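You operate a simulated robot arm through the tools that you are given. There is no shell and no other tool.

You are at the controls of a simulated robot arm. One attempt, no reset.

JOB
Strip the old tape off the bar handle.
Fine: pull the cap and lay it on the bench mat; arm on, wind back till no lap is left, arm off.
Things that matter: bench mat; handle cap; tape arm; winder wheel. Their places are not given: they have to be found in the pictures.

Only the result counts: the job must be done as asked and must still hold three seconds after the hand-in. Knocking over, shifting, dropping, spilling or breaking anything else fails it. A push-on lid holds only when it is set on centred and level and pressed home; a screw cap is set on level and turned clockwise until tight.

ROBOT AND FRAMES
A 6-joint arm with a two-finger gripper, fixed in place. Base frame: the origin is on the floor under the middle of its stand, x ahead of it, y to its left, z up; the work surface is at about z = 85. Readings come in cm, rad, newtons and seconds.
It reaches about 157.2 cm from its shoulder. Its first joint turns from -2.897 to 2.897 rad. Payload 2.45 kg.
The TCP is the grasp point between the finger pads, 2 cm short of the fingertips. In the tool frame z runs along the fingers and y along their closing line. The gripper opens to 14 cm; its body begins 16.8 cm behind the TCP.
Orientation is that of the tool frame in the base frame, as [roll, pitch, yaw] about the fixed x, y, z axes, in that order (R = Rz(yaw) Ry(pitch) Rx(roll)). With the fingers straight down and closing along the base's y, the tool's x points along the base's -x, its y along +y and its z along -z.

CONTROLS
- The arm moves only by the tool servo_tool. Its argument "steps" is a list that holds one entry, the list of rows, each a list of 7 numbers: the shift along the tool's x, y, z in units of 20 mm (1.0 is 20 mm), then the turn, a rotation vector about the tool's x, y, z in units of 8 degrees (1.0 is 8 degrees), then the gripper command, from -1 (fully open) to 1 (shut), values between in proportion. In form: [[[x, y, z, rx, ry, rz, jaw], ...]]. A call has 1 to 20 rows; each row shifts and turns the commanded pose from where the row before left it, along the tool's axes as they then stand. A call with a number of a shift or a turn outside -1 to 1 is refused whole. Rows are played at 5 a second. More than 5 cm and 0.15 rad between two rows, or a gripper value outside its range, and nothing of the call is played. Where a pose cannot be reached the arm comes as near as it can. A force on the tool above 40 N (or 10 N above the force at the start of the call, whichever is more), or a blocked arm, ends the call early, and 0.2 s more pass. Each finger travels about 4.5 cm/s and halts on what it meets, pressing with about 21 N; the grip force reading is that of the motor and also rises with nothing between the fingers. The clock runs only during rows and for 0.2 s after the last one: add rows that do not move to give the fingers time. It gives the time, the measured TCP pose, the force on the tool (base axes), the opening and the grip force at its end, in the units of the frame above (readings bear some noise), with the torque about the TCP (base axes, N m) and any sound that the robot's microphone picked up.
- Cameras (640 x 400 px; columns grow to the right, rows downward): "scene" is fixed at [21.21, -49.88, 155.6]; the picture's right is [0.51, -0.86, 0.00], its down [-0.46, -0.27, -0.84] and it looks along [0.73, 0.43, -0.54] (base axes); focal length 357 px, centre (320, 200). "wrist" rides on the gripper at [7.8, 1.1, -20.9] in the tool frame; the picture's right is [-0.14, 0.99, 0.00], its down [-0.92, -0.13, -0.37] and it looks along [-0.37, -0.05, 0.93] (tool axes); focal length 280 px, centre (320, 200).
- grab_frame(camera): a new picture of that camera. The clock stands still meanwhile.
- locate(camera, pixels): for up to 12 pixels [column, row] of the newest picture of that camera ("zoom" is the newest enlarged one), the place [x, y, z] in the base frame of the surface seen there, good to about 0.2 cm, but the place of the scene camera against the robot may be out by one fixed shift of up to 1.2 cm in any direction. The clock stands still meanwhile.
- inspect(camera, box): a new picture of the part [left, top, right, bottom] of that camera's present view, enlarged. The clock stands still meanwhile.
- close_job(): hands the job in; it is judged then, once.

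Open the gripper and draw the arm clear of the work before you hand the job in, unless the task says otherwise.

The tools are called after "Call:" as name(argument=value, ...) on one line, values as JSON. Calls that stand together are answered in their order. servo_tool: Moves the arm, as the interface text tells. Its arguments: {"type":"object","properties":{"steps":{"type":"array"}},"required":["steps"]} The other tools are called the same way: grab_frame (camera) takes a picture; locate (camera, pixels) gives the place of the surface under pixels of a picture; inspect (camera, box) takes an enlarged picture of a part of a camera's view; close_job () hands the job in.

At the start:

```text
time_s: 0.0
tool_pos: [69.09, 0.94, 131.08]
tcp_rot: [3.141, 0.001, -3.139]
wrist_force: [0.3, 0.4, 0.4]
ft_torque: [0.0, 0.0, 0.05]
width: 14.04
gripper_force: 0.1
```

scene: 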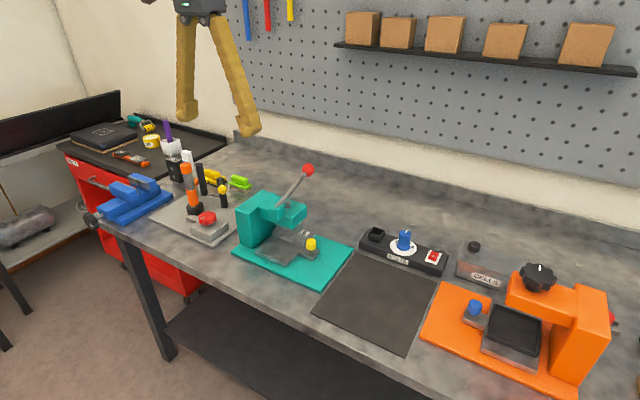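
wrist: 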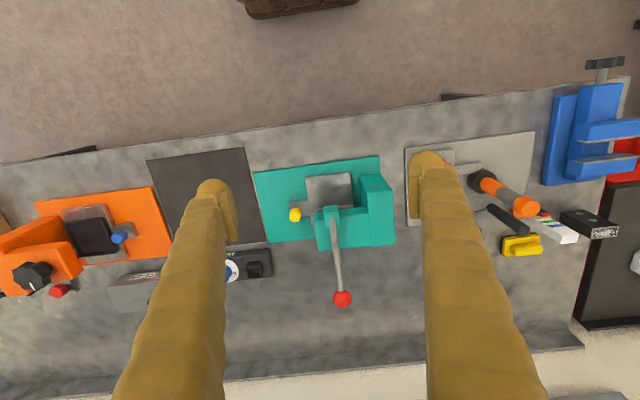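

The scene shows a grey plate with an upright orange/black bar near (195,210), and a dark mat near (378,300). I'll enlarge these regions to identify the handle, cap, tape arm and winder wheel.

Call:
inspect(camera="scene", box=[130, 140, 270, 250])

Call:
inspect(camera="wrist", box=[400, 100, 640, 260])

Call:
inspect(camera="scene", box=[230, 150, 460, 300])

Call:
inspect(camera="scene", box=[410, 230, 640, 400])

```text
3.64 times, centred on (200, 195) of scene
```

zoom: 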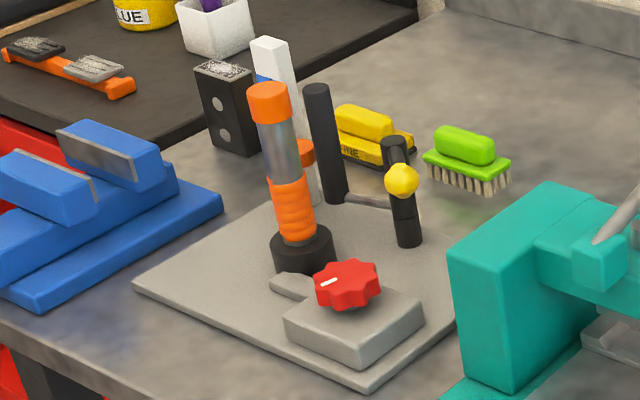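

```text
2.50 times, centred on (520, 180) of wrist
```

zoom: 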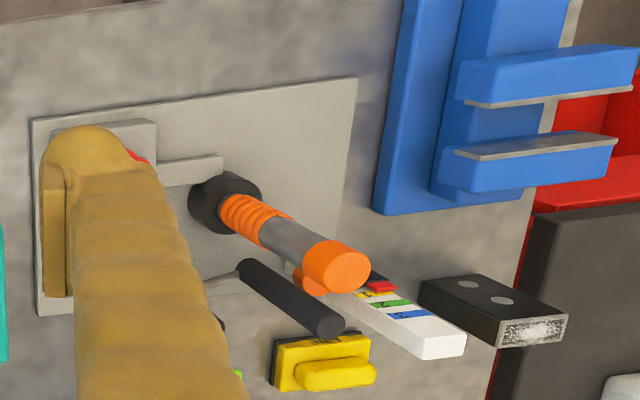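

```text
2.67 times, centred on (345, 225) of scene
```

zoom: 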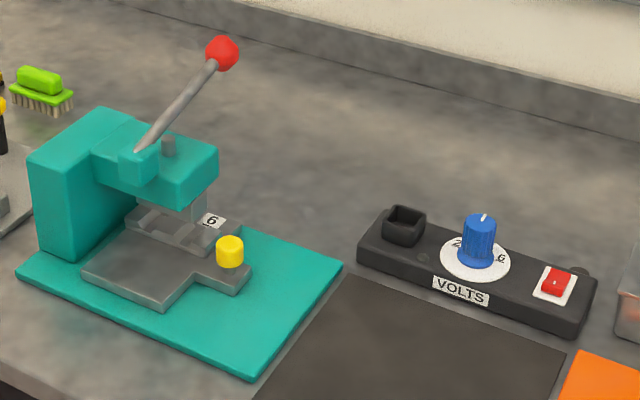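

```text
2.35 times, centred on (525, 315) of scene
```

zoom: 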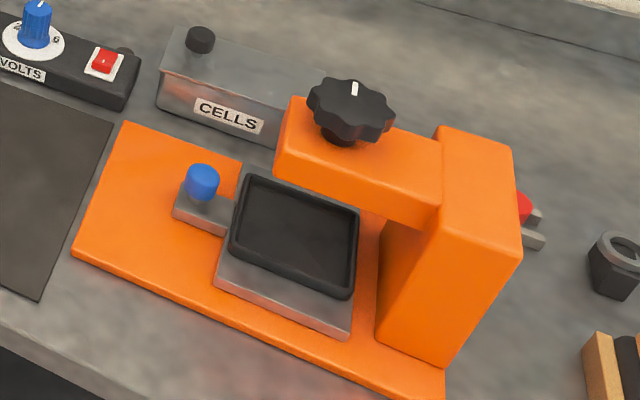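

The grey plate has the bar handle with orange tape and orange cap, a red wheel, and a black arm with a yellow knob. I'll locate key points in the first zoomed region by taking that zoom again.

Call:
inspect(camera="scene", box=[150, 155, 240, 245])

```text
4.44 times, centred on (195, 200) of scene
```

zoom: 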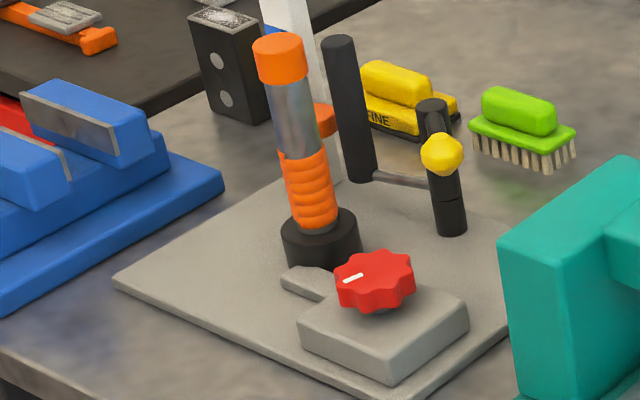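

The enlarged picture now shows the cap top at (280,45), bare bar (295,120), tape (310,190), collar (320,240), red wheel (375,275), arm pivot (448,205), knob (442,153), roller (348,110). I'll locate these.

Call:
locate(camera="zoom", pixels=[[280, 44], [283, 75], [295, 120], [310, 190], [320, 250], [375, 265], [448, 220], [442, 153], [340, 40], [360, 165], [432, 105], [325, 118]])

Call:
locate(camera="scene", pixels=[[355, 255], [435, 283], [405, 355], [315, 310], [378, 300], [150, 217], [233, 240], [215, 243], [205, 218], [240, 185]])

```text
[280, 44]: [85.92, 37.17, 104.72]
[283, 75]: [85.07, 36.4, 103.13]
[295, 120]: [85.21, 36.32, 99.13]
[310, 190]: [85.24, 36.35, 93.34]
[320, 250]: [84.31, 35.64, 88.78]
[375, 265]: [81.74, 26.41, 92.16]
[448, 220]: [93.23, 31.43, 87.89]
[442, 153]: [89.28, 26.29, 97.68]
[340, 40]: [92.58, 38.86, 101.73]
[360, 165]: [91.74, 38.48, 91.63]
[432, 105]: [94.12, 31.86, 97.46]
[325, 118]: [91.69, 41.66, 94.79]
```

```text
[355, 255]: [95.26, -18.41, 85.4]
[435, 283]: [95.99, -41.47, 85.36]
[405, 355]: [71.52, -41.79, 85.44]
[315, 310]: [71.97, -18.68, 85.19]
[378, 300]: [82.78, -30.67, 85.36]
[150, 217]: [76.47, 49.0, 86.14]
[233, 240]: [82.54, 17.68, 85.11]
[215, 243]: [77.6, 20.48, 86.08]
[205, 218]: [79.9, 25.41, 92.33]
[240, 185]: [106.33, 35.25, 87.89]
```

Wrist picture angle is limited and fingers occlude the station at (450,180); the handle sits near (86,37) and its cap top near z=105. I'll shift the arm sideways at the present height (+y about 34 cm, +x 2 cm) to look at it from the wrist.

Call:
servo_tool(steps=[[[0, 1, 0, 0, 0, 0, -1], [0, 1, 0, 0, 0, 0, -1], [0, 1, 0, 0, 0, 0, -1], [0, 1, 0, 0, 0, 0, -1], [0, 1, 0, 0, 0, 0, -1], [0, 1, 0, 0, 0, 0, -1], [0, 1, 0, 0, 0, 0, -1], [0, 1, 0, 0, 0, 0, -1], [0, 1, 0, 0, 0, 0, -1], [0, 1, 0, 0, 0, 0, -1], [0, 1, 0, 0, 0, 0, -1], [0, 1, 0, 0, 0, 0, -1], [0, 1, 0, 0, 0, 0, -1], [0, 1, 0, 0, 0, 0, -1], [0, 1, 0, 0, 0, 0, -1], [0, 1, 0, 0, 0, 0, -1], [0, 1, 0, 0, 0, 0, -1], [-1, 0, 0, 0, 0, 0, -1], [0, 0, 0, 0, 0, 0, -1]]])

Call:
grab_frame(camera="wrist")

Call:
grab_frame(camera="scene")

```text
time_s: 4.0
tool_pos: [71.22, 35.03, 131.12]
tcp_rot: [3.141, -0.001, -3.141]
wrist_force: [0.0, -0.5, 0.3]
ft_torque: [0.0, -0.01, 0.0]
width: 14.0
gripper_force: 0.0
```

```text
taken
```

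wrist: 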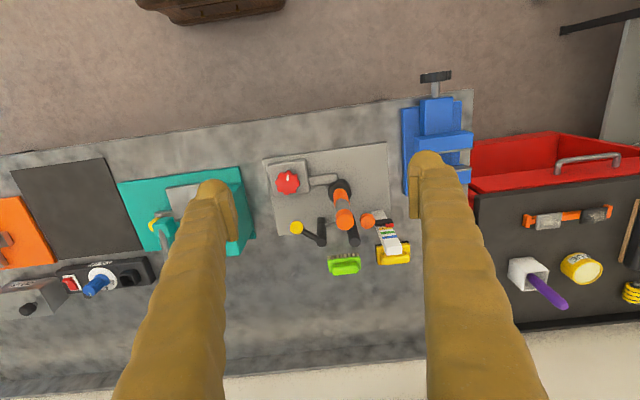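

```text
taken
```

scene: 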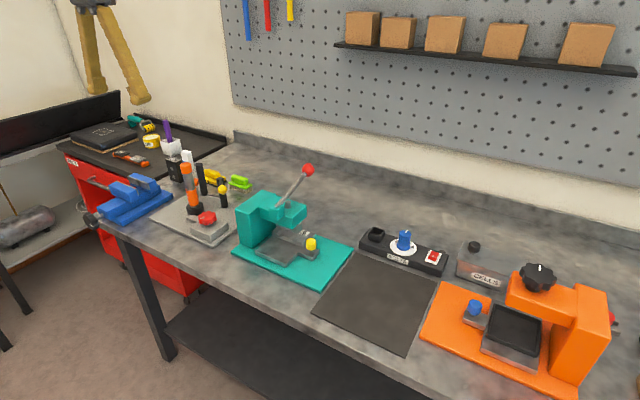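

The station is now in the middle of the wrist view, around (325,200). I'll enlarge it and locate the parts.

Call:
inspect(camera="wrist", box=[256, 140, 416, 280])

```text
2.86 times, centred on (336, 210) of wrist
```

zoom: 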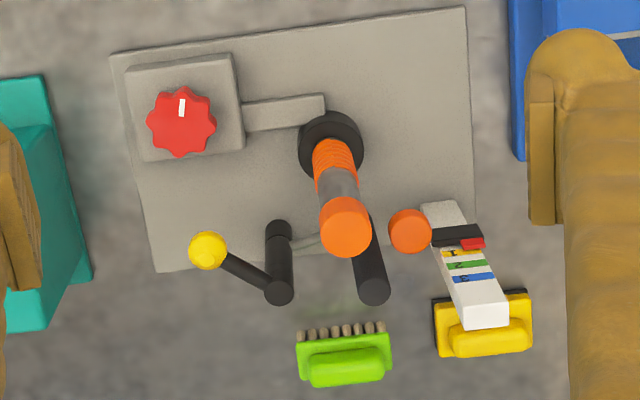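

In the zoom the cap is at (345,225), a second orange disk at (410,232), the knob at (208,250), pivot top at (279,292), roller top at (373,290), and wheel at (181,122). I'll locate these with the wrist camera.

Call:
locate(camera="zoom", pixels=[[345, 218], [347, 240], [410, 228], [181, 122], [208, 250], [279, 292], [373, 292], [358, 190], [330, 145], [310, 241], [278, 228], [240, 270]])

Call:
locate(camera="zoom", pixels=[[340, 175], [345, 155], [332, 130], [325, 122], [185, 60], [130, 80], [235, 150], [140, 155], [285, 110], [475, 290], [455, 245], [340, 350]])

```text
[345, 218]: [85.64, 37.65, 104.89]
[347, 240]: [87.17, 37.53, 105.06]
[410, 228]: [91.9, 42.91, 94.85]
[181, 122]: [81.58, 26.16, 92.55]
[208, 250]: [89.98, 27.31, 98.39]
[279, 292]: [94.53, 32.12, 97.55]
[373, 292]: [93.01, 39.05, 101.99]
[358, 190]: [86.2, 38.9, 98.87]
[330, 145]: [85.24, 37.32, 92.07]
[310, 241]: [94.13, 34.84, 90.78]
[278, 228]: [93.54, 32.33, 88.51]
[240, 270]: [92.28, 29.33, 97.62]
```

```text
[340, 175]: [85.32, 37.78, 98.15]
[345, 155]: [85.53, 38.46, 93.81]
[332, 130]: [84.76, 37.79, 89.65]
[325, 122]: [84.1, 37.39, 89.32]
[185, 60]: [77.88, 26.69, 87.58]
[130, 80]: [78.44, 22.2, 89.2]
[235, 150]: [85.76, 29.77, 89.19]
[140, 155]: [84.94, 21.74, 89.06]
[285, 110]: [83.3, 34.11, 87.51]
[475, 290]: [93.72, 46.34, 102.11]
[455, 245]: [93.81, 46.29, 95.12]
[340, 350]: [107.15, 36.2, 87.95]
```

From the wrist camera the cap's top is near (86.3,37.6,105), wheel (81.6,26.2,92.5), knob (90,27.3,98.4), arm pivot (94.3,32.2), roller (93,39). I'll move above the cap at z≈119 for a closer look before gripping.

Call:
servo_tool(steps=[[[-1, 0.2, 0, 0, 0, 0, -0.3], [-1, 0.2, 0, 0, 0, 0, -0.3], [-1, 0.2, 0, 0, 0, 0, -0.3], [-1, 0.2, 0.5, 0, 0, 0, -0.3], [-1, 0.2, 1, 0, 0, 0, -0.3], [-1, 0.2, 1, 0, 0, 0, -0.3], [-1, 0.1, 1, 0, 0, 0, -0.3], [-0.5, 0, 1, 0, 0, 0, -0.3], [0, 0, 1, 0, 0, 0, -0.3], [0, 0, 0, 0, 0, 0, -0.3], [0, 0, 0, 0, 0, 0, -0.3]]])

Call:
grab_frame(camera="wrist")

Call:
inspect(camera="scene", box=[140, 130, 260, 250])

```text
time_s: 6.4
tool_pos: [86.01, 37.5, 120.0]
tcp_rot: [-3.141, 0.001, -3.14]
wrist_force: [0.0, -0.3, 0.0]
ft_torque: [0.02, -0.02, -0.03]
width: 9.11
gripper_force: 0.0
```

```text
taken
```

wrist: 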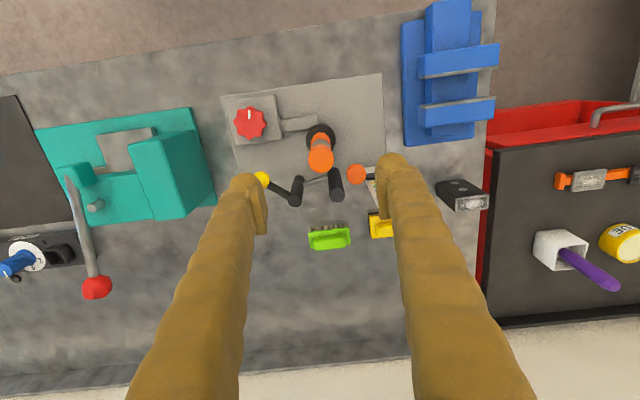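

```text
3.33 times, centred on (200, 190) of scene
```

zoom: 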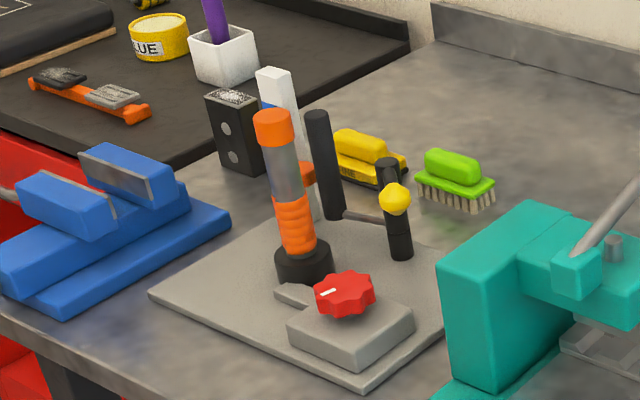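

The cap is now nearly below the TCP at pixel (320,155), with the second orange disk at (357,173). I'll enlarge this area.

Call:
inspect(camera="wrist", box=[220, 80, 400, 260])

Call:
inspect(camera="wrist", box=[285, 105, 375, 205])

```text
2.22 times, centred on (310, 170) of wrist
```

zoom: 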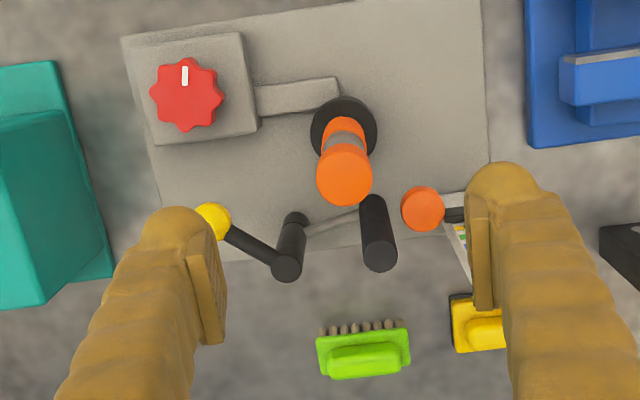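

```text
4.00 times, centred on (330, 155) of wrist
```

zoom: 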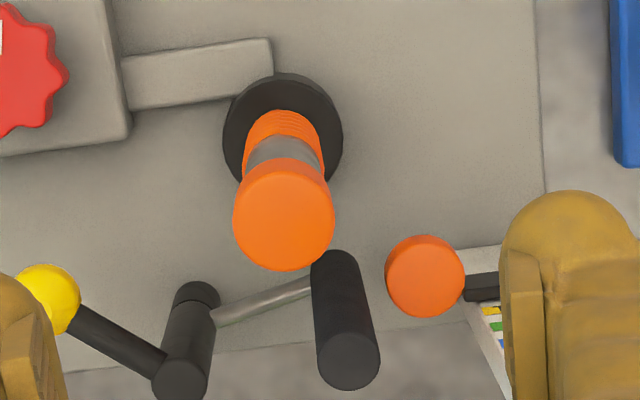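

The cap's face spans zoom columns 233–335 and rows 165–270. I'll locate its rim points for an exact centre and heights.

Call:
locate(camera="zoom", pixels=[[284, 218], [240, 220], [329, 218], [284, 262], [284, 178], [284, 164], [284, 150], [284, 140], [284, 122], [425, 272], [482, 290], [348, 362]])

```text
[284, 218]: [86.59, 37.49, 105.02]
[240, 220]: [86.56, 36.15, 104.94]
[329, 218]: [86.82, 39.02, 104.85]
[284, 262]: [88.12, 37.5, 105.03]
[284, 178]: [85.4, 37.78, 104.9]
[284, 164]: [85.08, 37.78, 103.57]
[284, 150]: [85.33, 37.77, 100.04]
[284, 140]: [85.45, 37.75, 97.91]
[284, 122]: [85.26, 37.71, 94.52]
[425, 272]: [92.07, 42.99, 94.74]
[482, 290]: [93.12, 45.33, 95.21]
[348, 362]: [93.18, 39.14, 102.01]
```

The cap axis is at about (86.7,37.55), top z≈105, bottom ≈102.5. I'll shift +0.7 cm in x and descend to z≈104.4 so the fingertips sit near the cap's lower edge.

Call:
servo_tool(steps=[[[-0.35, 0.02, 0.8, 0, 0, 0, -0.3], [0, 0, 1, 0, 0, 0, -0.3], [0, 0, 1, 0, 0, 0, -0.3], [0, 0, 1, 0, 0, 0, -0.3], [0, 0, 1, 0, 0, 0, -0.3], [0, 0, 1, 0, 0, 0, -0.3], [0, 0, 1, 0, 0, 0, -0.3], [0, 0, 0.5, 0, 0, 0, -0.3], [0, 0, 0.5, 0, 0, 0, -0.3], [0, 0, 0, 0, 0, 0, -0.3], [0, 0, 0, 0, 0, 0, -0.3]]])

Call:
grab_frame(camera="wrist")

Call:
inspect(camera="scene", box=[140, 130, 260, 250])

```text
time_s: 8.8
tool_pos: [86.73, 37.59, 104.48]
tcp_rot: [3.142, -0.001, -3.139]
wrist_force: [1.0, 0.8, 0.1]
ft_torque: [0.0, -0.03, -0.01]
width: 9.11
gripper_force: 0.0
```

```text
taken
```

wrist: 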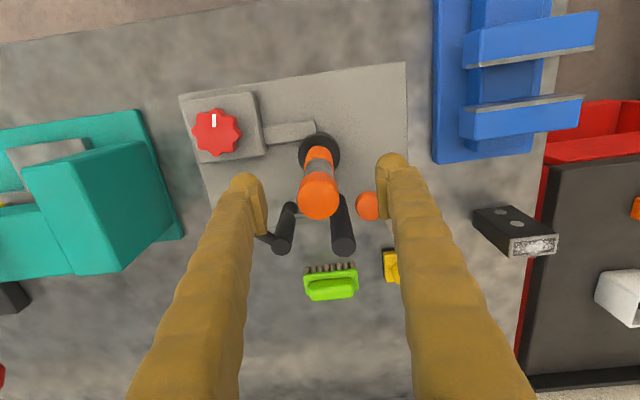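

```text
3.33 times, centred on (200, 190) of scene
```

zoom: 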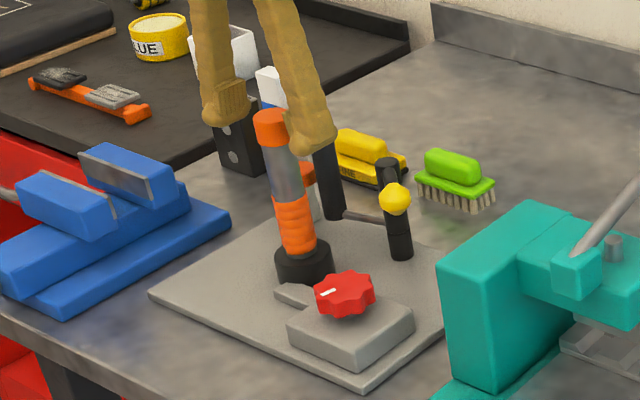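

The cap sits centred between the fingers at (320,195). I'll close the fingers on it and hold.

Call:
servo_tool(steps=[[[0, 0, 0, 0, 0, 0, 1], [0, 0, 0, 0, 0, 0, 1], [0, 0, 0, 0, 0, 0, 1], [0, 0, 0, 0, 0, 0, 1], [0, 0, 0, 0, 0, 0, 1], [0, 0, 0, 0, 0, 0, 1]]])

Call:
grab_frame(camera="wrist")

```text
time_s: 10.2
tool_pos: [86.76, 37.47, 104.3]
tcp_rot: [-3.14, -0.001, 3.141]
wrist_force: [-0.5, -28.4, 0.5]
ft_torque: [-0.45, 0.01, -0.11]
width: 3.24
gripper_force: 21.2
```

```text
taken
```

wrist: 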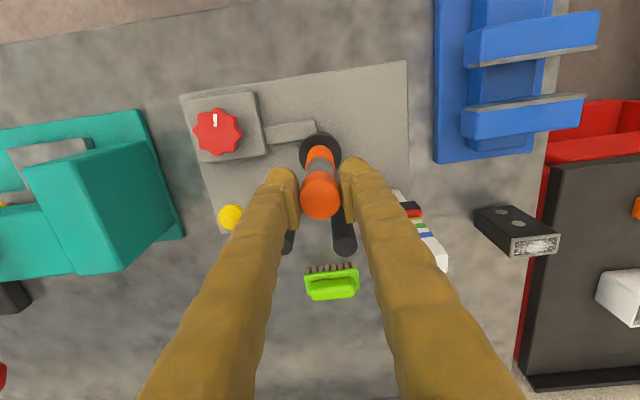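

The jaws hold the cap at width 3.24 but there's a −28 N side load in y, so the cap centre is slightly toward −y. I'll ease the tool −0.15 cm in y to relieve it.

Call:
servo_tool(steps=[[[0, -0.04, 0, 0, 0, 0, 1], [0, -0.04, 0, 0, 0, 0, 1], [0, 0, 0, 0, 0, 0, 1], [0, 0, 0, 0, 0, 0, 1]]])

```text
time_s: 11.2
tool_pos: [86.69, 37.63, 104.4]
tcp_rot: [3.141, -0.001, -3.14]
wrist_force: [-7.2, 3.1, -0.3]
ft_torque: [0.19, 0.13, 0.0]
width: 3.25
gripper_force: 20.7
```

The side load is now near zero (3 N). I'll pull straight up in small steps, watching the force.

Call:
servo_tool(steps=[[[0, 0, -0.1, 0, 0, 0, 1], [0, 0, -0.1, 0, 0, 0, 1], [0, 0, -0.1, 0, 0, 0, 1], [0, 0, -0.15, 0, 0, 0, 1], [0, 0, -0.15, 0, 0, 0, 1], [0, 0, -0.2, 0, 0, 0, 1], [0, 0, -0.2, 0, 0, 0, 1], [0, 0, -0.3, 0, 0, 0, 1], [0, 0, -0.3, 0, 0, 0, 1], [0, 0, 0, 0, 0, 0, 1]]])

Call:
grab_frame(camera="wrist")

Call:
inspect(camera="scene", box=[140, 130, 260, 250])

```text
time_s: 13.4
tool_pos: [86.82, 37.38, 107.6]
tcp_rot: [-3.141, 0.0, -3.141]
wrist_force: [-0.6, -0.5, -0.2]
ft_torque: [0.0, 0.0, 0.0]
width: 3.22
gripper_force: 21.1
```

```text
taken
```

wrist: 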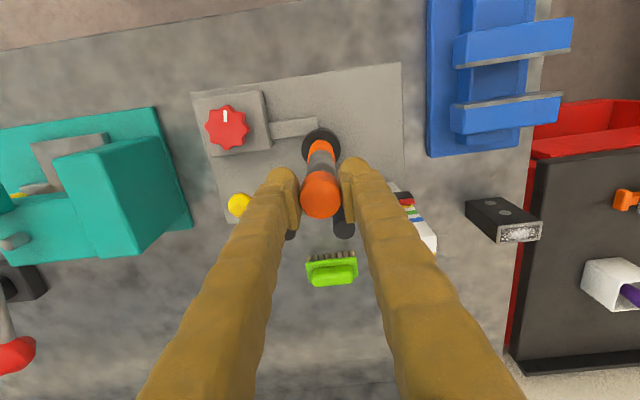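

```text
3.33 times, centred on (200, 190) of scene
```

zoom: 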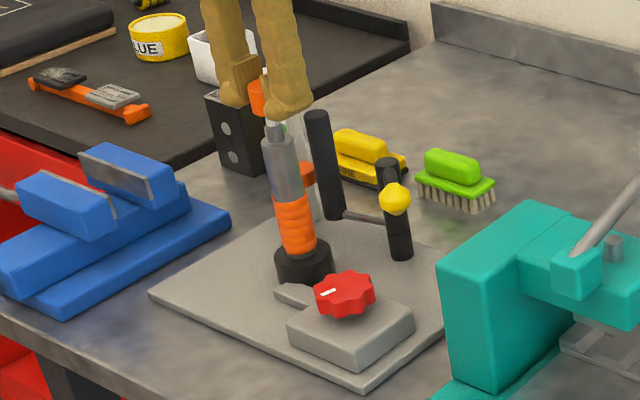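

The cap is off: in the scene zoom it hangs in the fingers at (257,100) with the bar's peg bared at (275,128). I'll lift to z≈130 and carry toward the mat (centre about (83,-30)).

Call:
servo_tool(steps=[[[0, 0, -1, 0, 0, 0, 1], [0, 0, -1, 0, 0, 0, 1], [0, 0, -1, 0, 0, 0, 1], [0, 0, -1, 0, 0, 0, 1], [0, 0, -1, 0, 0, 0, 1], [0, -1, -1, 0, 0, 0, 1], [0, -1, -1, 0, 0, 0, 1], [0, -1, -1, 0, 0, 0, 1], [0, -1, -1, 0, 0, 0, 1], [0, -1, -1, 0, 0, 0, 1], [0, -1, -1, 0, 0, 0, 1], [0, -1, 0, 0, 0, 0, 1], [0, -1, 0, 0, 0, 0, 1], [0, -1, 0, 0, 0, 0, 1], [0, -1, 0, 0, 0, 0, 1], [0, -1, 0, 0, 0, 0, 1], [0, -1, 0, 0, 0, 0, 1], [0, -1, 0, 0, 0, 0, 1], [0, -1, 0, 0, 0, 0, 1], [0, -1, 0, 0, 0, 0, 1]]])

Call:
servo_tool(steps=[[[0, -1, 0, 0, 0, 0, 1], [0, -1, 0, 0, 0, 0, 1], [0, -1, 0, 0, 0, 0, 1], [0, -1, 0, 0, 0, 0, 1], [0, -1, 0, 0, 0, 0, 1], [0, -1, 0, 0, 0, 0, 1], [0, -1, 0, 0, 0, 0, 1], [0, -1, 0, 0, 0, 0, 1], [0, -1, 0, 0, 0, 0, 1], [0, -1, 0, 0, 0, 0, 1], [0, -1, 0, 0, 0, 0, 1], [0, -1, 0, 0, 0, 0, 1], [0, -1, 0, 0, 0, 0, 1], [0.4, -1, 0, 0, 0, 0, 1], [0.5, -1, 0, 0, 0, 0, 1], [0.5, -1, 0, 0, 0, 0, 1], [0.5, -1, 0, 0, 0, 0, 1], [0, -1, 0, 0, 0, 0, 1], [0, -0.7, 0, 0, 0, 0, 1], [0, 0, 0, 0, 0, 0, 1]]])

Call:
grab_frame(camera="wrist")

Call:
grab_frame(camera="scene")

```text
time_s: 17.6
tool_pos: [87.06, 7.29, 129.82]
tcp_rot: [3.142, -0.001, -3.139]
wrist_force: [0.5, 0.4, 0.2]
ft_torque: [0.02, 0.01, -0.01]
width: 3.25
gripper_force: 21.1
```

```text
time_s: 21.8
tool_pos: [82.93, -30.21, 129.76]
tcp_rot: [3.141, -0.001, -3.14]
wrist_force: [-0.9, -0.1, -0.1]
ft_torque: [0.03, -0.01, -0.02]
width: 3.24
gripper_force: 21.1
```

```text
taken
```

wrist: 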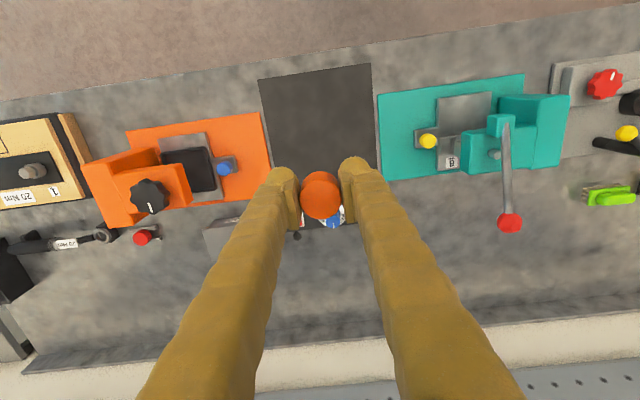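

```text
taken
```

scene: 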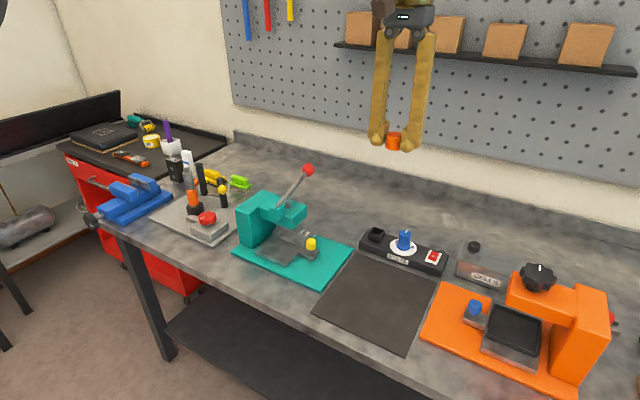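

The cap is held at (320,195) above the mat. I'll check the mat corners with the wrist camera, and zoom on the cap in the scene to see how far it protrudes beneath the fingertips.

Call:
locate(camera="wrist", pixels=[[263, 82], [369, 68], [315, 120], [370, 150], [270, 140], [320, 190]])

Call:
inspect(camera="scene", box=[350, 100, 450, 165])

```text
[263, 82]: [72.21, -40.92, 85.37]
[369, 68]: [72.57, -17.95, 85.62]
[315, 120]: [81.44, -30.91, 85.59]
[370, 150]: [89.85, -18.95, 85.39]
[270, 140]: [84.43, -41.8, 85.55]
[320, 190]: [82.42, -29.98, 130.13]
```

```text
6.15 times, centred on (400, 132) of scene
```

zoom: 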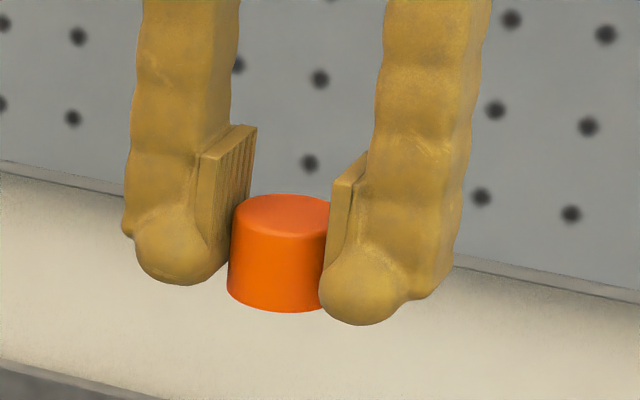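

The cap extends about 0.6 cm beneath the fingertips and the mat top is at z≈85.5, so contact should come at TCP z≈88. I'll descend to about z=91.8 and look.

Call:
servo_tool(steps=[[[0, 0, 1, 0, 0, 0, 1], [0, 0, 1, 0, 0, 0, 1], [0, 0, 1, 0, 0, 0, 1], [0, 0, 1, 0, 0, 0, 1], [0, 0, 1, 0, 0, 0, 1], [0, 0, 1, 0, 0, 0, 1], [0, 0, 1, 0, 0, 0, 1], [0, 0, 1, 0, 0, 0, 1], [0, 0, 1, 0, 0, 0, 1], [0, 0, 1, 0, 0, 0, 1], [0, 0, 1, 0, 0, 0, 1], [0, 0, 1, 0, 0, 0, 1], [0, 0, 1, 0, 0, 0, 1], [0, 0, 1, 0, 0, 0, 1], [0, 0, 1, 0, 0, 0, 1], [0, 0, 1, 0, 0, 0, 1], [0, 0, 1, 0, 0, 0, 1], [0, 0, 1, 0, 0, 0, 1], [0, 0, 1, 0, 0, 0, 1], [0, 0, 0, 0, 0, 0, 1]]])

Call:
inspect(camera="scene", box=[320, 230, 440, 330])

```text
time_s: 26.0
tool_pos: [83.05, -30.05, 91.73]
tcp_rot: [-3.14, -0.001, -3.139]
wrist_force: [-0.8, 0.3, -1.3]
ft_torque: [0.01, 0.01, -0.01]
width: 3.24
gripper_force: 21.1
```

```text
4.00 times, centred on (380, 280) of scene
```

zoom: 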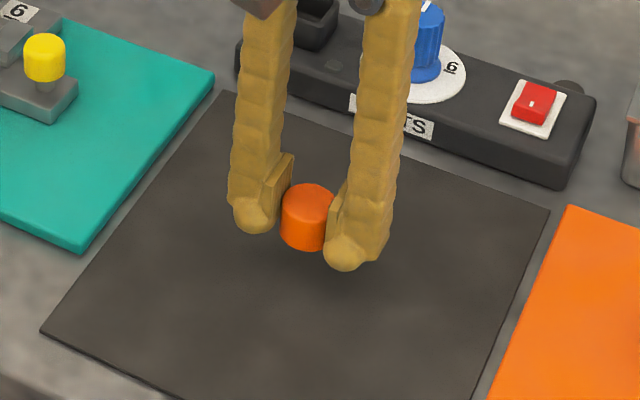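

Cap hovers over the mat, held level. I'll lower to just above contact (z≈88.4).

Call:
servo_tool(steps=[[[0, 0, 0.5, 0, 0, 0, 1], [0, 0, 0.5, 0, 0, 0, 1], [0, 0, 0.4, 0, 0, 0, 1], [0, 0, 0.25, 0, 0, 0, 1], [0, 0, 0, 0, 0, 0, 1]]])

Call:
servo_tool(steps=[[[0, 0, 0.07, 0, 0, 0, 1], [0, 0, 0, 0, 0, 0, 1]]])

```text
time_s: 27.2
tool_pos: [83.25, -30.02, 88.45]
tcp_rot: [3.141, -0.001, -3.141]
wrist_force: [-0.1, 0.4, -1.2]
ft_torque: [-0.02, 0.02, 0.0]
width: 3.23
gripper_force: 21.2
```

```text
time_s: 27.8
tool_pos: [83.17, -30.17, 88.19]
tcp_rot: [3.142, 0.0, -3.141]
wrist_force: [0.7, 0.2, 0.6]
ft_torque: [0.04, 0.02, 0.0]
width: 3.2
gripper_force: 20.8
```

No contact force yet at z=88.2. I'll continue down in 1 mm steps until the z force rises.

Call:
servo_tool(steps=[[[0, 0, 0.07, 0, 0, 0, 1], [0, 0, 0, 0, 0, 0, 1]]])

Call:
servo_tool(steps=[[[0, 0, 0.05, 0, 0, 0, 1], [0, 0, 0, 0, 0, 0, 1]]])

```text
time_s: 28.4
tool_pos: [83.17, -30.01, 88.19]
tcp_rot: [3.142, 0.0, -3.139]
wrist_force: [0.2, 0.5, -0.9]
ft_torque: [0.01, -0.02, -0.01]
width: 3.19
gripper_force: 20.9
```

```text
time_s: 29.0
tool_pos: [83.1, -29.87, 87.88]
tcp_rot: [-3.141, 0.0, -3.14]
wrist_force: [0.3, -0.7, -0.6]
ft_torque: [0.01, -0.01, 0.01]
width: 3.2
gripper_force: 20.7
```

Call:
inspect(camera="scene", box=[370, 255, 420, 305])

```text
8.00 times, centred on (395, 280) of scene
```

zoom: 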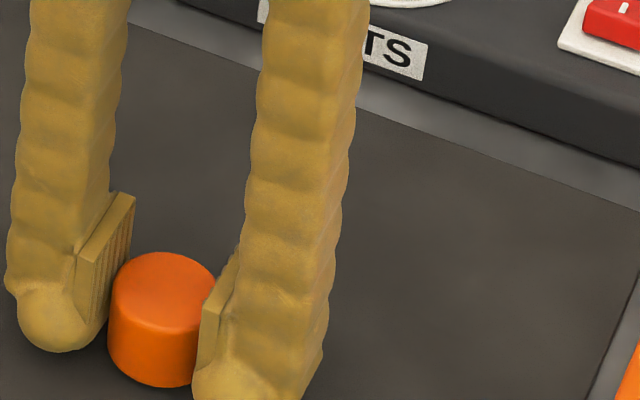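

The picture shows the cap at (160,320) very near the mat, still without contact force. I'll keep lowering in 1 mm steps.

Call:
servo_tool(steps=[[[0, 0, 0.05, 0, 0, 0, 1], [0, 0, 0, 0, 0, 0, 1]]])

Call:
servo_tool(steps=[[[0, 0, 0.05, 0, 0, 0, 1], [0, 0, 0, 0, 0, 0, 1]]])

```text
time_s: 29.6
tool_pos: [83.07, -30.03, 87.81]
tcp_rot: [3.142, 0.0, -3.139]
wrist_force: [0.4, -0.3, -0.7]
ft_torque: [-0.02, -0.01, -0.01]
width: 3.23
gripper_force: 21.5
```

```text
time_s: 30.2
tool_pos: [83.0, -30.01, 87.79]
tcp_rot: [-3.141, -0.001, -3.139]
wrist_force: [-0.3, -0.3, -0.3]
ft_torque: [0.0, -0.01, 0.0]
width: 3.24
gripper_force: 21.3
```

Still no contact at z≈87.8; fingertips would touch the mat around 87.5. Two more 1 mm steps with readings.

Call:
servo_tool(steps=[[[0, 0, 0.05, 0, 0, 0, 1], [0, 0, 0, 0, 0, 0, 1]]])

Call:
servo_tool(steps=[[[0, 0, 0.05, 0, 0, 0, 1], [0, 0, 0, 0, 0, 0, 1]]])

```text
time_s: 30.8
tool_pos: [83.06, -29.99, 87.82]
tcp_rot: [3.141, -0.001, -3.139]
wrist_force: [0.7, -0.2, -0.1]
ft_torque: [0.02, 0.0, 0.02]
width: 3.23
gripper_force: 20.7
```

```text
time_s: 31.4
tool_pos: [83.0, -30.14, 87.53]
tcp_rot: [-3.141, -0.001, -3.139]
wrist_force: [0.2, -0.5, -0.3]
ft_torque: [-0.01, -0.01, 0.0]
width: 3.21
gripper_force: 21.1
```

No force yet; I'll check the gap with a close view and the wrist picture.

Call:
inspect(camera="scene", box=[370, 275, 410, 315])

Call:
servo_tool(steps=[[[0, 0, 0.05, 0, 0, 0, 1], [0, 0, 0, 0, 0, 0, 1]]])

```text
10.00 times, centred on (390, 295) of scene
```

zoom: 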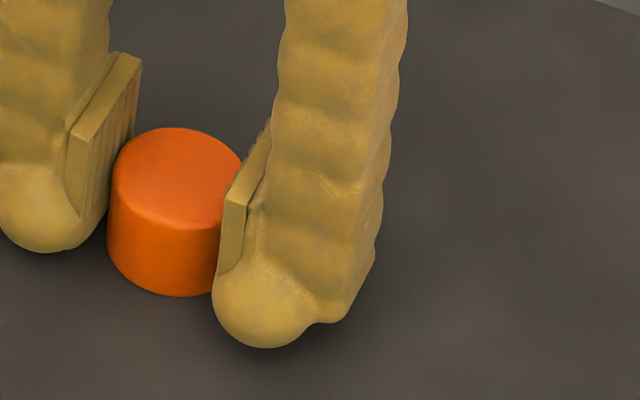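

```text
time_s: 32.0
tool_pos: [83.07, -30.07, 87.58]
tcp_rot: [-3.141, 0.002, -3.14]
wrist_force: [-6.2, 6.7, 20.9]
ft_torque: [0.18, 0.03, 0.04]
width: 3.21
gripper_force: 21.1
```

Contact: z force jumped to 21 N at z≈87.55, so the cap rests on the mat. I'll ease up half a millimetre and open the jaws partway.

Call:
servo_tool(steps=[[[0, 0, -0.03, 0, 0, 0, 1], [0, 0, 0, 0, 0, 0, 0.4], [0, 0, 0, 0, 0, 0, 0.3], [0, 0, 0, 0, 0, 0, 0.2], [0, 0, 0, 0, 0, 0, 0], [0, 0, 0, 0, 0, 0, 0]]])

Call:
inspect(camera="scene", box=[360, 265, 420, 325])

Call:
grab_frame(camera="wrist")

```text
time_s: 33.4
tool_pos: [82.99, -29.97, 87.49]
tcp_rot: [-3.141, 0.0, -3.14]
wrist_force: [-0.3, 0.1, 0.1]
ft_torque: [-0.01, -0.03, -0.01]
width: 7.01
gripper_force: 0.0
```

```text
6.67 times, centred on (390, 295) of scene
```

zoom: 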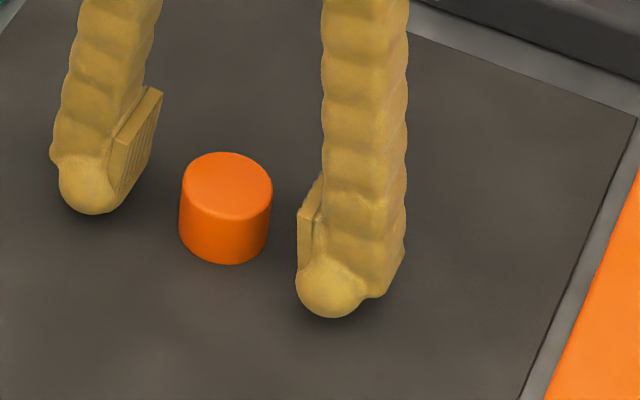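

```text
taken
```

wrist: 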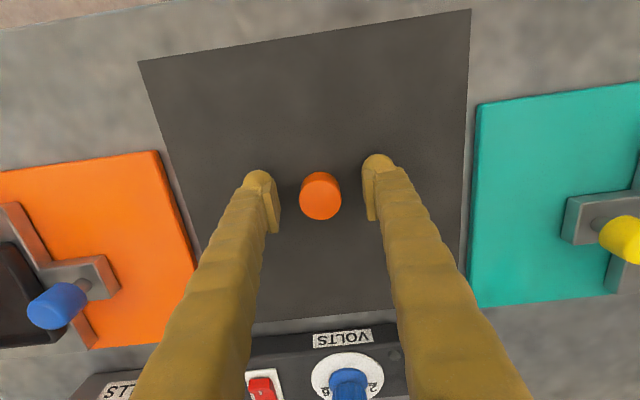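

The cap stands freely on the mat at (225,205) in the zoom. I'll raise the hand straight up and then head back toward the station.

Call:
servo_tool(steps=[[[0, 0, -0.5, 0, 0, 0, 0], [0, 0, -0.5, 0, 0, 0, 0], [0, 0, -1, 0, 0, 0, 0], [0, 0, -1, 0, 0, 0, 0], [0, 0, -1, 0, 0, 0, 0], [0, 0, -1, 0, 0, 0, 0], [0, 0, -1, 0, 0, 0, 0], [0, 0, -1, 0, 0, 0, 0], [0, 0, -1, 0, 0, 0, 0], [0, 0, -1, 0, 0, 0, 0], [0, 0, -1, 0, 0, 0, 0], [0, 0, -1, 0, 0, 0, 0], [0, 0, -1, 0, 0, 0, 0], [0, 0, -1, 0, 0, 0, 0], [0, 0, -1, 0, 0, 0, 0], [0, 0, -1, 0, 0, 0, 0], [0, 0, -1, 0, 0, 0, 0], [0, 0, -1, 0, 0, 0, 0], [0, 1, -1, 0, 0, 0, 0], [0, 1, -1, 0, 0, 0, 0]]])

Call:
servo_tool(steps=[[[0, 1, -0.5, 0, 0, 0, 0], [0, 1, 0, 0, 0, 0, 0], [0, 1, 0, 0, 0, 0, 0], [0, 1, 0, 0, 0, 0, 0], [0, 1, 0, 0, 0, 0, 0], [0, 1, 0, 0, 0, 0, 0], [0, 1, 0, 0, 0, 0, 0], [0, 1, 0, 0, 0, 0, 0], [0, 1, 0, 0, 0, 0, 0], [0, 1, 0, 0, 0, 0, 0], [0, 1, 0, 0, 0, 0, 0], [0, 1, 0, 0, 0, 0, 0], [0, 1, 0, 0, 0, 0, 0], [0, 1, 0, 0, 0, 0, 0], [0, 1, 0, 0, 0, 0, 0], [0, 1, 0, 0, 0, 0, 0], [0, 1, 0, 0, 0, 0, 0], [0, 1, 0, 0, 0, 0, 0], [0, 1, 0, 0, 0, 0, 0], [0, 1, 0, 0, 0, 0, 0]]])

Call:
inspect(camera="scene", box=[150, 140, 240, 240])

Call:
grab_frame(camera="wrist")

```text
time_s: 37.6
tool_pos: [82.98, -25.92, 125.59]
tcp_rot: [3.141, 0.001, -3.141]
wrist_force: [0.3, -0.2, -0.5]
ft_torque: [0.01, 0.02, -0.02]
width: 7.0
gripper_force: 0.0
```

```text
time_s: 41.8
tool_pos: [82.98, 14.05, 126.76]
tcp_rot: [-3.141, 0.0, -3.139]
wrist_force: [0.2, -0.2, 0.1]
ft_torque: [0.0, -0.01, -0.01]
width: 7.0
gripper_force: 0.0
```

```text
4.00 times, centred on (195, 190) of scene
```

zoom: 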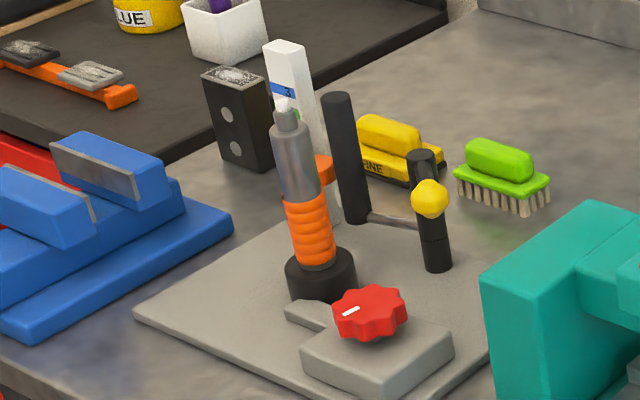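

```text
taken
```

wrist: 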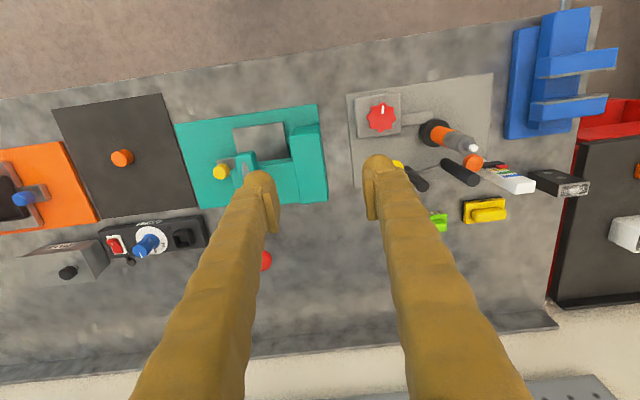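

The peg on the bar is bare and the orange tape is at (310,230). I'll enlarge the tape and the white scale to count laps and understand the gauge.

Call:
inspect(camera="scene", box=[175, 160, 215, 220])

Call:
inspect(camera="wrist", box=[460, 130, 600, 220])

Call:
inspect(camera="wrist", box=[350, 80, 490, 200])

```text
6.67 times, centred on (195, 190) of scene
```

zoom: 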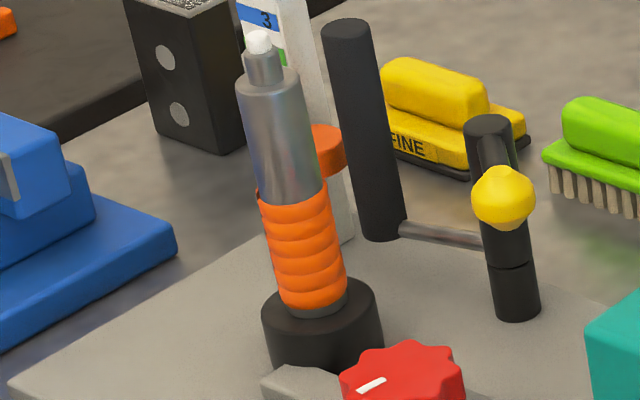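

```text
4.44 times, centred on (530, 175) of wrist
```

zoom: 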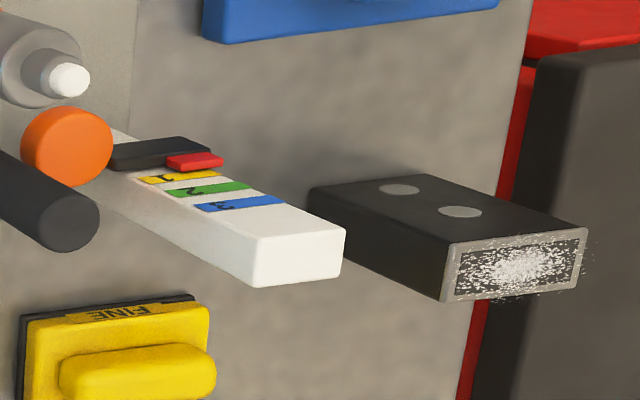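

```text
3.33 times, centred on (420, 140) of wrist
```

zoom: 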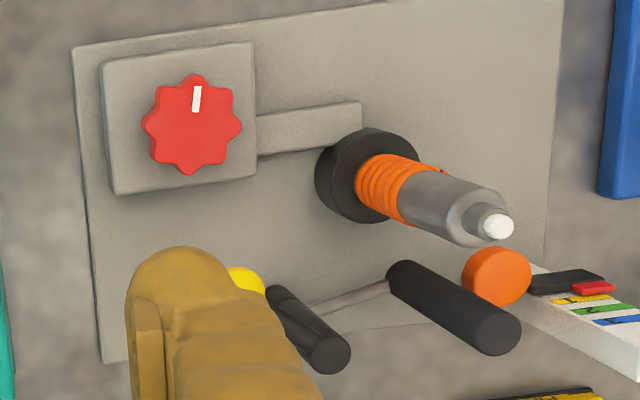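

Laps show clearly (about five ridges) on the bar. Next I move over the arm's yellow knob (90,27.3) and turn the hand 90° so that the fingers straddle the knob along x.

Call:
servo_tool(steps=[[[-0.5, 0.95, 0, 0, 0, 0, 0], [-0.5, 0.95, 0, 0, 0, 0, 0], [-0.5, 0.95, 0, 0, 0, 0, 0], [-0.5, 0.95, 0, 0, 0, 0, 0], [-0.5, 0.95, 0, 0, 0, 0, 0], [-0.5, 0.95, 0, 0, 0, 0, 0], [-0.5, 0.95, 0, 0, 0, 0, 0], [0, 0, 0, 0, 0, -0.9375, 0], [0, 0, 0, 0, 0, -0.9375, 0], [0, 0, 0, 0, 0, -0.9375, 0], [0, 0, 0, 0, 0, -0.9375, 0], [0, 0, 0, 0, 0, -0.9375, 0], [0, 0, 0, 0, 0, -0.9375, 0], [0, 0, 0, 0, 0, -0.9375, 0], [0, 0, 0, 0, 0, -0.9375, 0], [0, 0, 0, 0, 0, -0.9375, 0], [0, 0, 0, 0, 0, -0.9375, 0], [0, 0, 0, 0, 0, -0.9375, 0], [0, 0, 0, 0, 0, -0.9375, 0]]])

Call:
grab_frame(camera="wrist")

```text
time_s: 45.8
tool_pos: [90.06, 27.34, 126.59]
tcp_rot: [-3.141, -0.001, -1.569]
wrist_force: [0.2, -0.3, 0.6]
ft_torque: [-0.02, 0.0, 0.01]
width: 7.0
gripper_force: 0.0
```

```text
taken
```

wrist: 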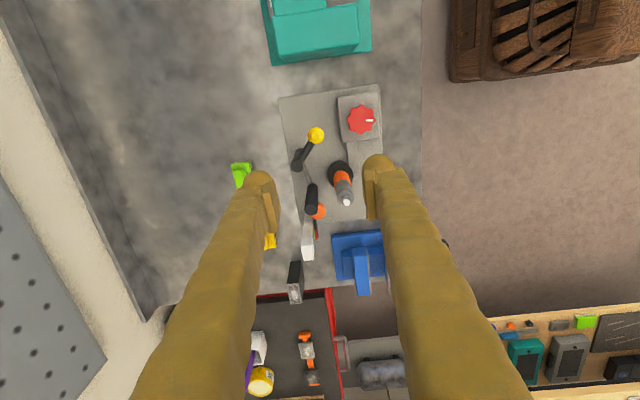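

The hand is turned (yaw −1.569) and sees the station from the −y side; knob at (317,135). I'll enlarge and locate the knob, pivot and roller exactly.

Call:
inspect(camera="wrist", box=[265, 80, 395, 230])

```text
2.67 times, centred on (330, 155) of wrist
```

zoom: 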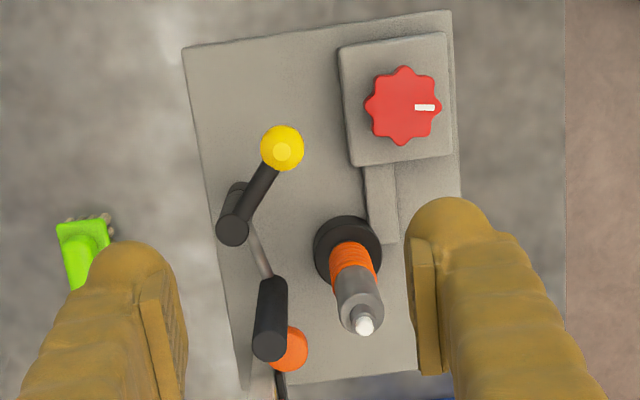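

Call:
locate(camera="zoom", pixels=[[282, 148], [270, 150], [295, 148], [258, 185], [240, 205], [232, 232], [270, 345], [265, 280], [363, 325], [355, 318], [403, 100], [425, 107]])

Call:
locate(camera="zoom", pixels=[[403, 68], [403, 143], [367, 105], [440, 105], [350, 255], [335, 235], [375, 240], [345, 40], [440, 150], [350, 160], [290, 345], [233, 187]])

```text
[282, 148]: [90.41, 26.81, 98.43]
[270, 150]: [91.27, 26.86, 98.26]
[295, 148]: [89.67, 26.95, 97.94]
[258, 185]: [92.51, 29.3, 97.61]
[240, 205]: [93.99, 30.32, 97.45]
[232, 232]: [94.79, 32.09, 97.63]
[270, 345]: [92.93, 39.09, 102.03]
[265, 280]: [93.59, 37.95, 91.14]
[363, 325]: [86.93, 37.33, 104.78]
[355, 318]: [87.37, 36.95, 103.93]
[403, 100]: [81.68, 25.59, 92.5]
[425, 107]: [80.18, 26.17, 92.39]
```

```text
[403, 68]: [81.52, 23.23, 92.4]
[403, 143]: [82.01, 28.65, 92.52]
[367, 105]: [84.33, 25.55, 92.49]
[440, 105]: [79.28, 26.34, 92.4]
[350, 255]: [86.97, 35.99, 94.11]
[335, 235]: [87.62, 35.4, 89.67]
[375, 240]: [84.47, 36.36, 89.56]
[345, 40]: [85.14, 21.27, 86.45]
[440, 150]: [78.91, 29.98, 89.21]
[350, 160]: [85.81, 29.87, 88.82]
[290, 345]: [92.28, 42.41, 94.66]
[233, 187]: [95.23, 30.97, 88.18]
```

Refined: knob centre ≈(90.4,26.9,97.6), pivot ≈(94.6,31.9), roller ≈(93.1,39), bar ≈(86.9,37.4), wheel centre ≈(81.8,25.95). I'll centre over the knob and descend with the jaws 5 cm open, stopping first at z≈103.

Call:
servo_tool(steps=[[[0.22, -0.2, 0, 0, 0, 0, 0.286], [0, 0, 1, 0, 0, 0, 0.286], [0, 0, 1, 0, 0, 0, 0.286], [0, 0, 1, 0, 0, 0, 0.286], [0, 0, 1, 0, 0, 0, 0.286], [0, 0, 1, 0, 0, 0, 0.286], [0, 0, 1, 0, 0, 0, 0.286], [0, 0, 1, 0, 0, 0, 0.286], [0, 0, 1, 0, 0, 0, 0.286], [0, 0, 1, 0, 0, 0, 0.286], [0, 0, 1, 0, 0, 0, 0.286], [0, 0, 1, 0, 0, 0, 0.286], [0, 0, 0.75, 0, 0, 0, 0.286], [0, 0, 0, 0, 0, 0, 0.286]]])

Call:
grab_frame(camera="wrist")

Call:
inspect(camera="scene", box=[150, 130, 260, 240])

```text
time_s: 48.8
tool_pos: [90.42, 26.95, 102.94]
tcp_rot: [3.139, 0.0, -1.568]
wrist_force: [-0.3, 0.1, 0.6]
ft_torque: [-0.02, -0.02, -0.01]
width: 5.0
gripper_force: 0.1
```

```text
taken
```

wrist: 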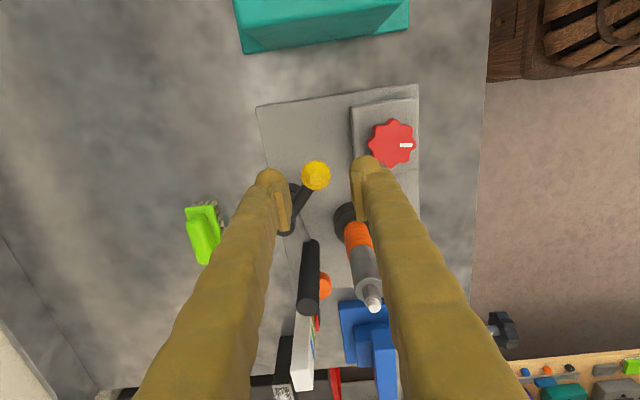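

```text
3.64 times, centred on (205, 185) of scene
```

zoom: 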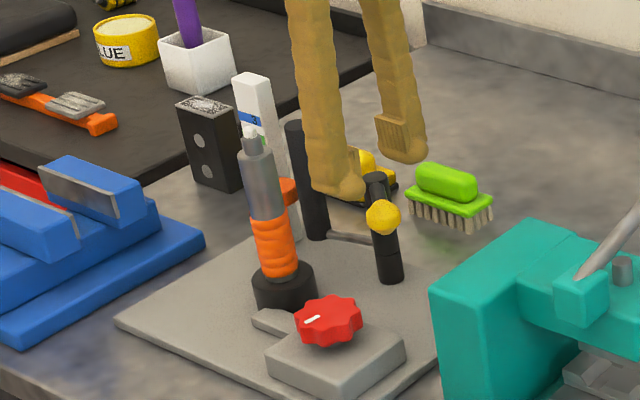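

The knob is centred between the fingers at (316,176). I'll descend to z≈97.6 and narrow the jaws to 3 cm around it.

Call:
servo_tool(steps=[[[0, 0, 0.6, 0, 0, 0, 0.286], [0, 0, 0.6, 0, 0, 0, 0.286], [0, 0, 0.6, 0, 0, 0, 0.286], [0, 0, 0.5, 0, 0, 0, 0.286], [0, 0, 0.35, 0, 0, 0, 0.286], [0, 0, 0, 0, 0, 0, 0.571], [0, 0, 0, 0, 0, 0, 0.571], [0, 0, 0, 0, 0, 0, 0.571]]])

Call:
grab_frame(camera="wrist")

Call:
inspect(camera="scene", box=[150, 130, 260, 240])

```text
time_s: 50.6
tool_pos: [90.39, 26.65, 97.61]
tcp_rot: [-3.14, -0.001, -1.57]
wrist_force: [20.3, -9.7, 0.7]
ft_torque: [-0.15, -0.13, -0.6]
width: 4.35
gripper_force: 9.8
```

```text
taken
```

wrist: 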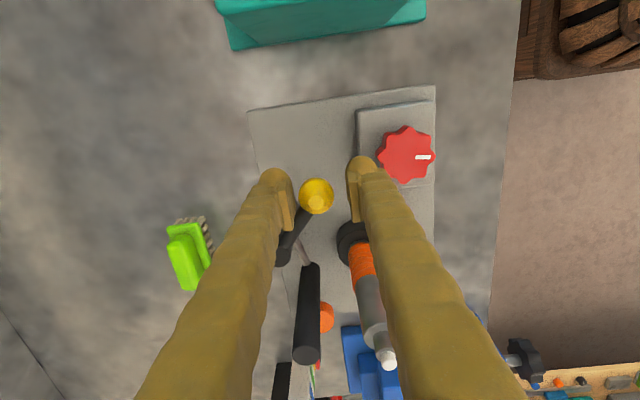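

```text
3.64 times, centred on (205, 185) of scene
```

zoom: 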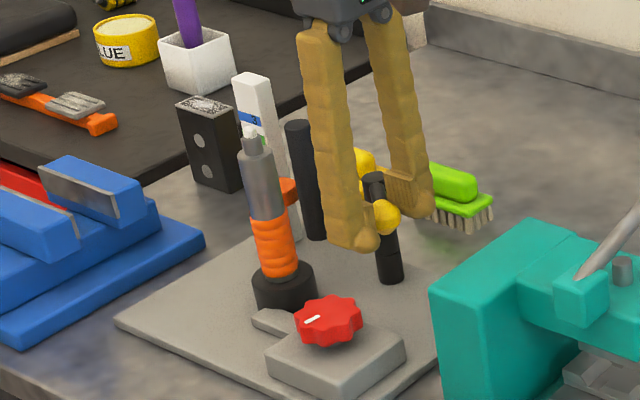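

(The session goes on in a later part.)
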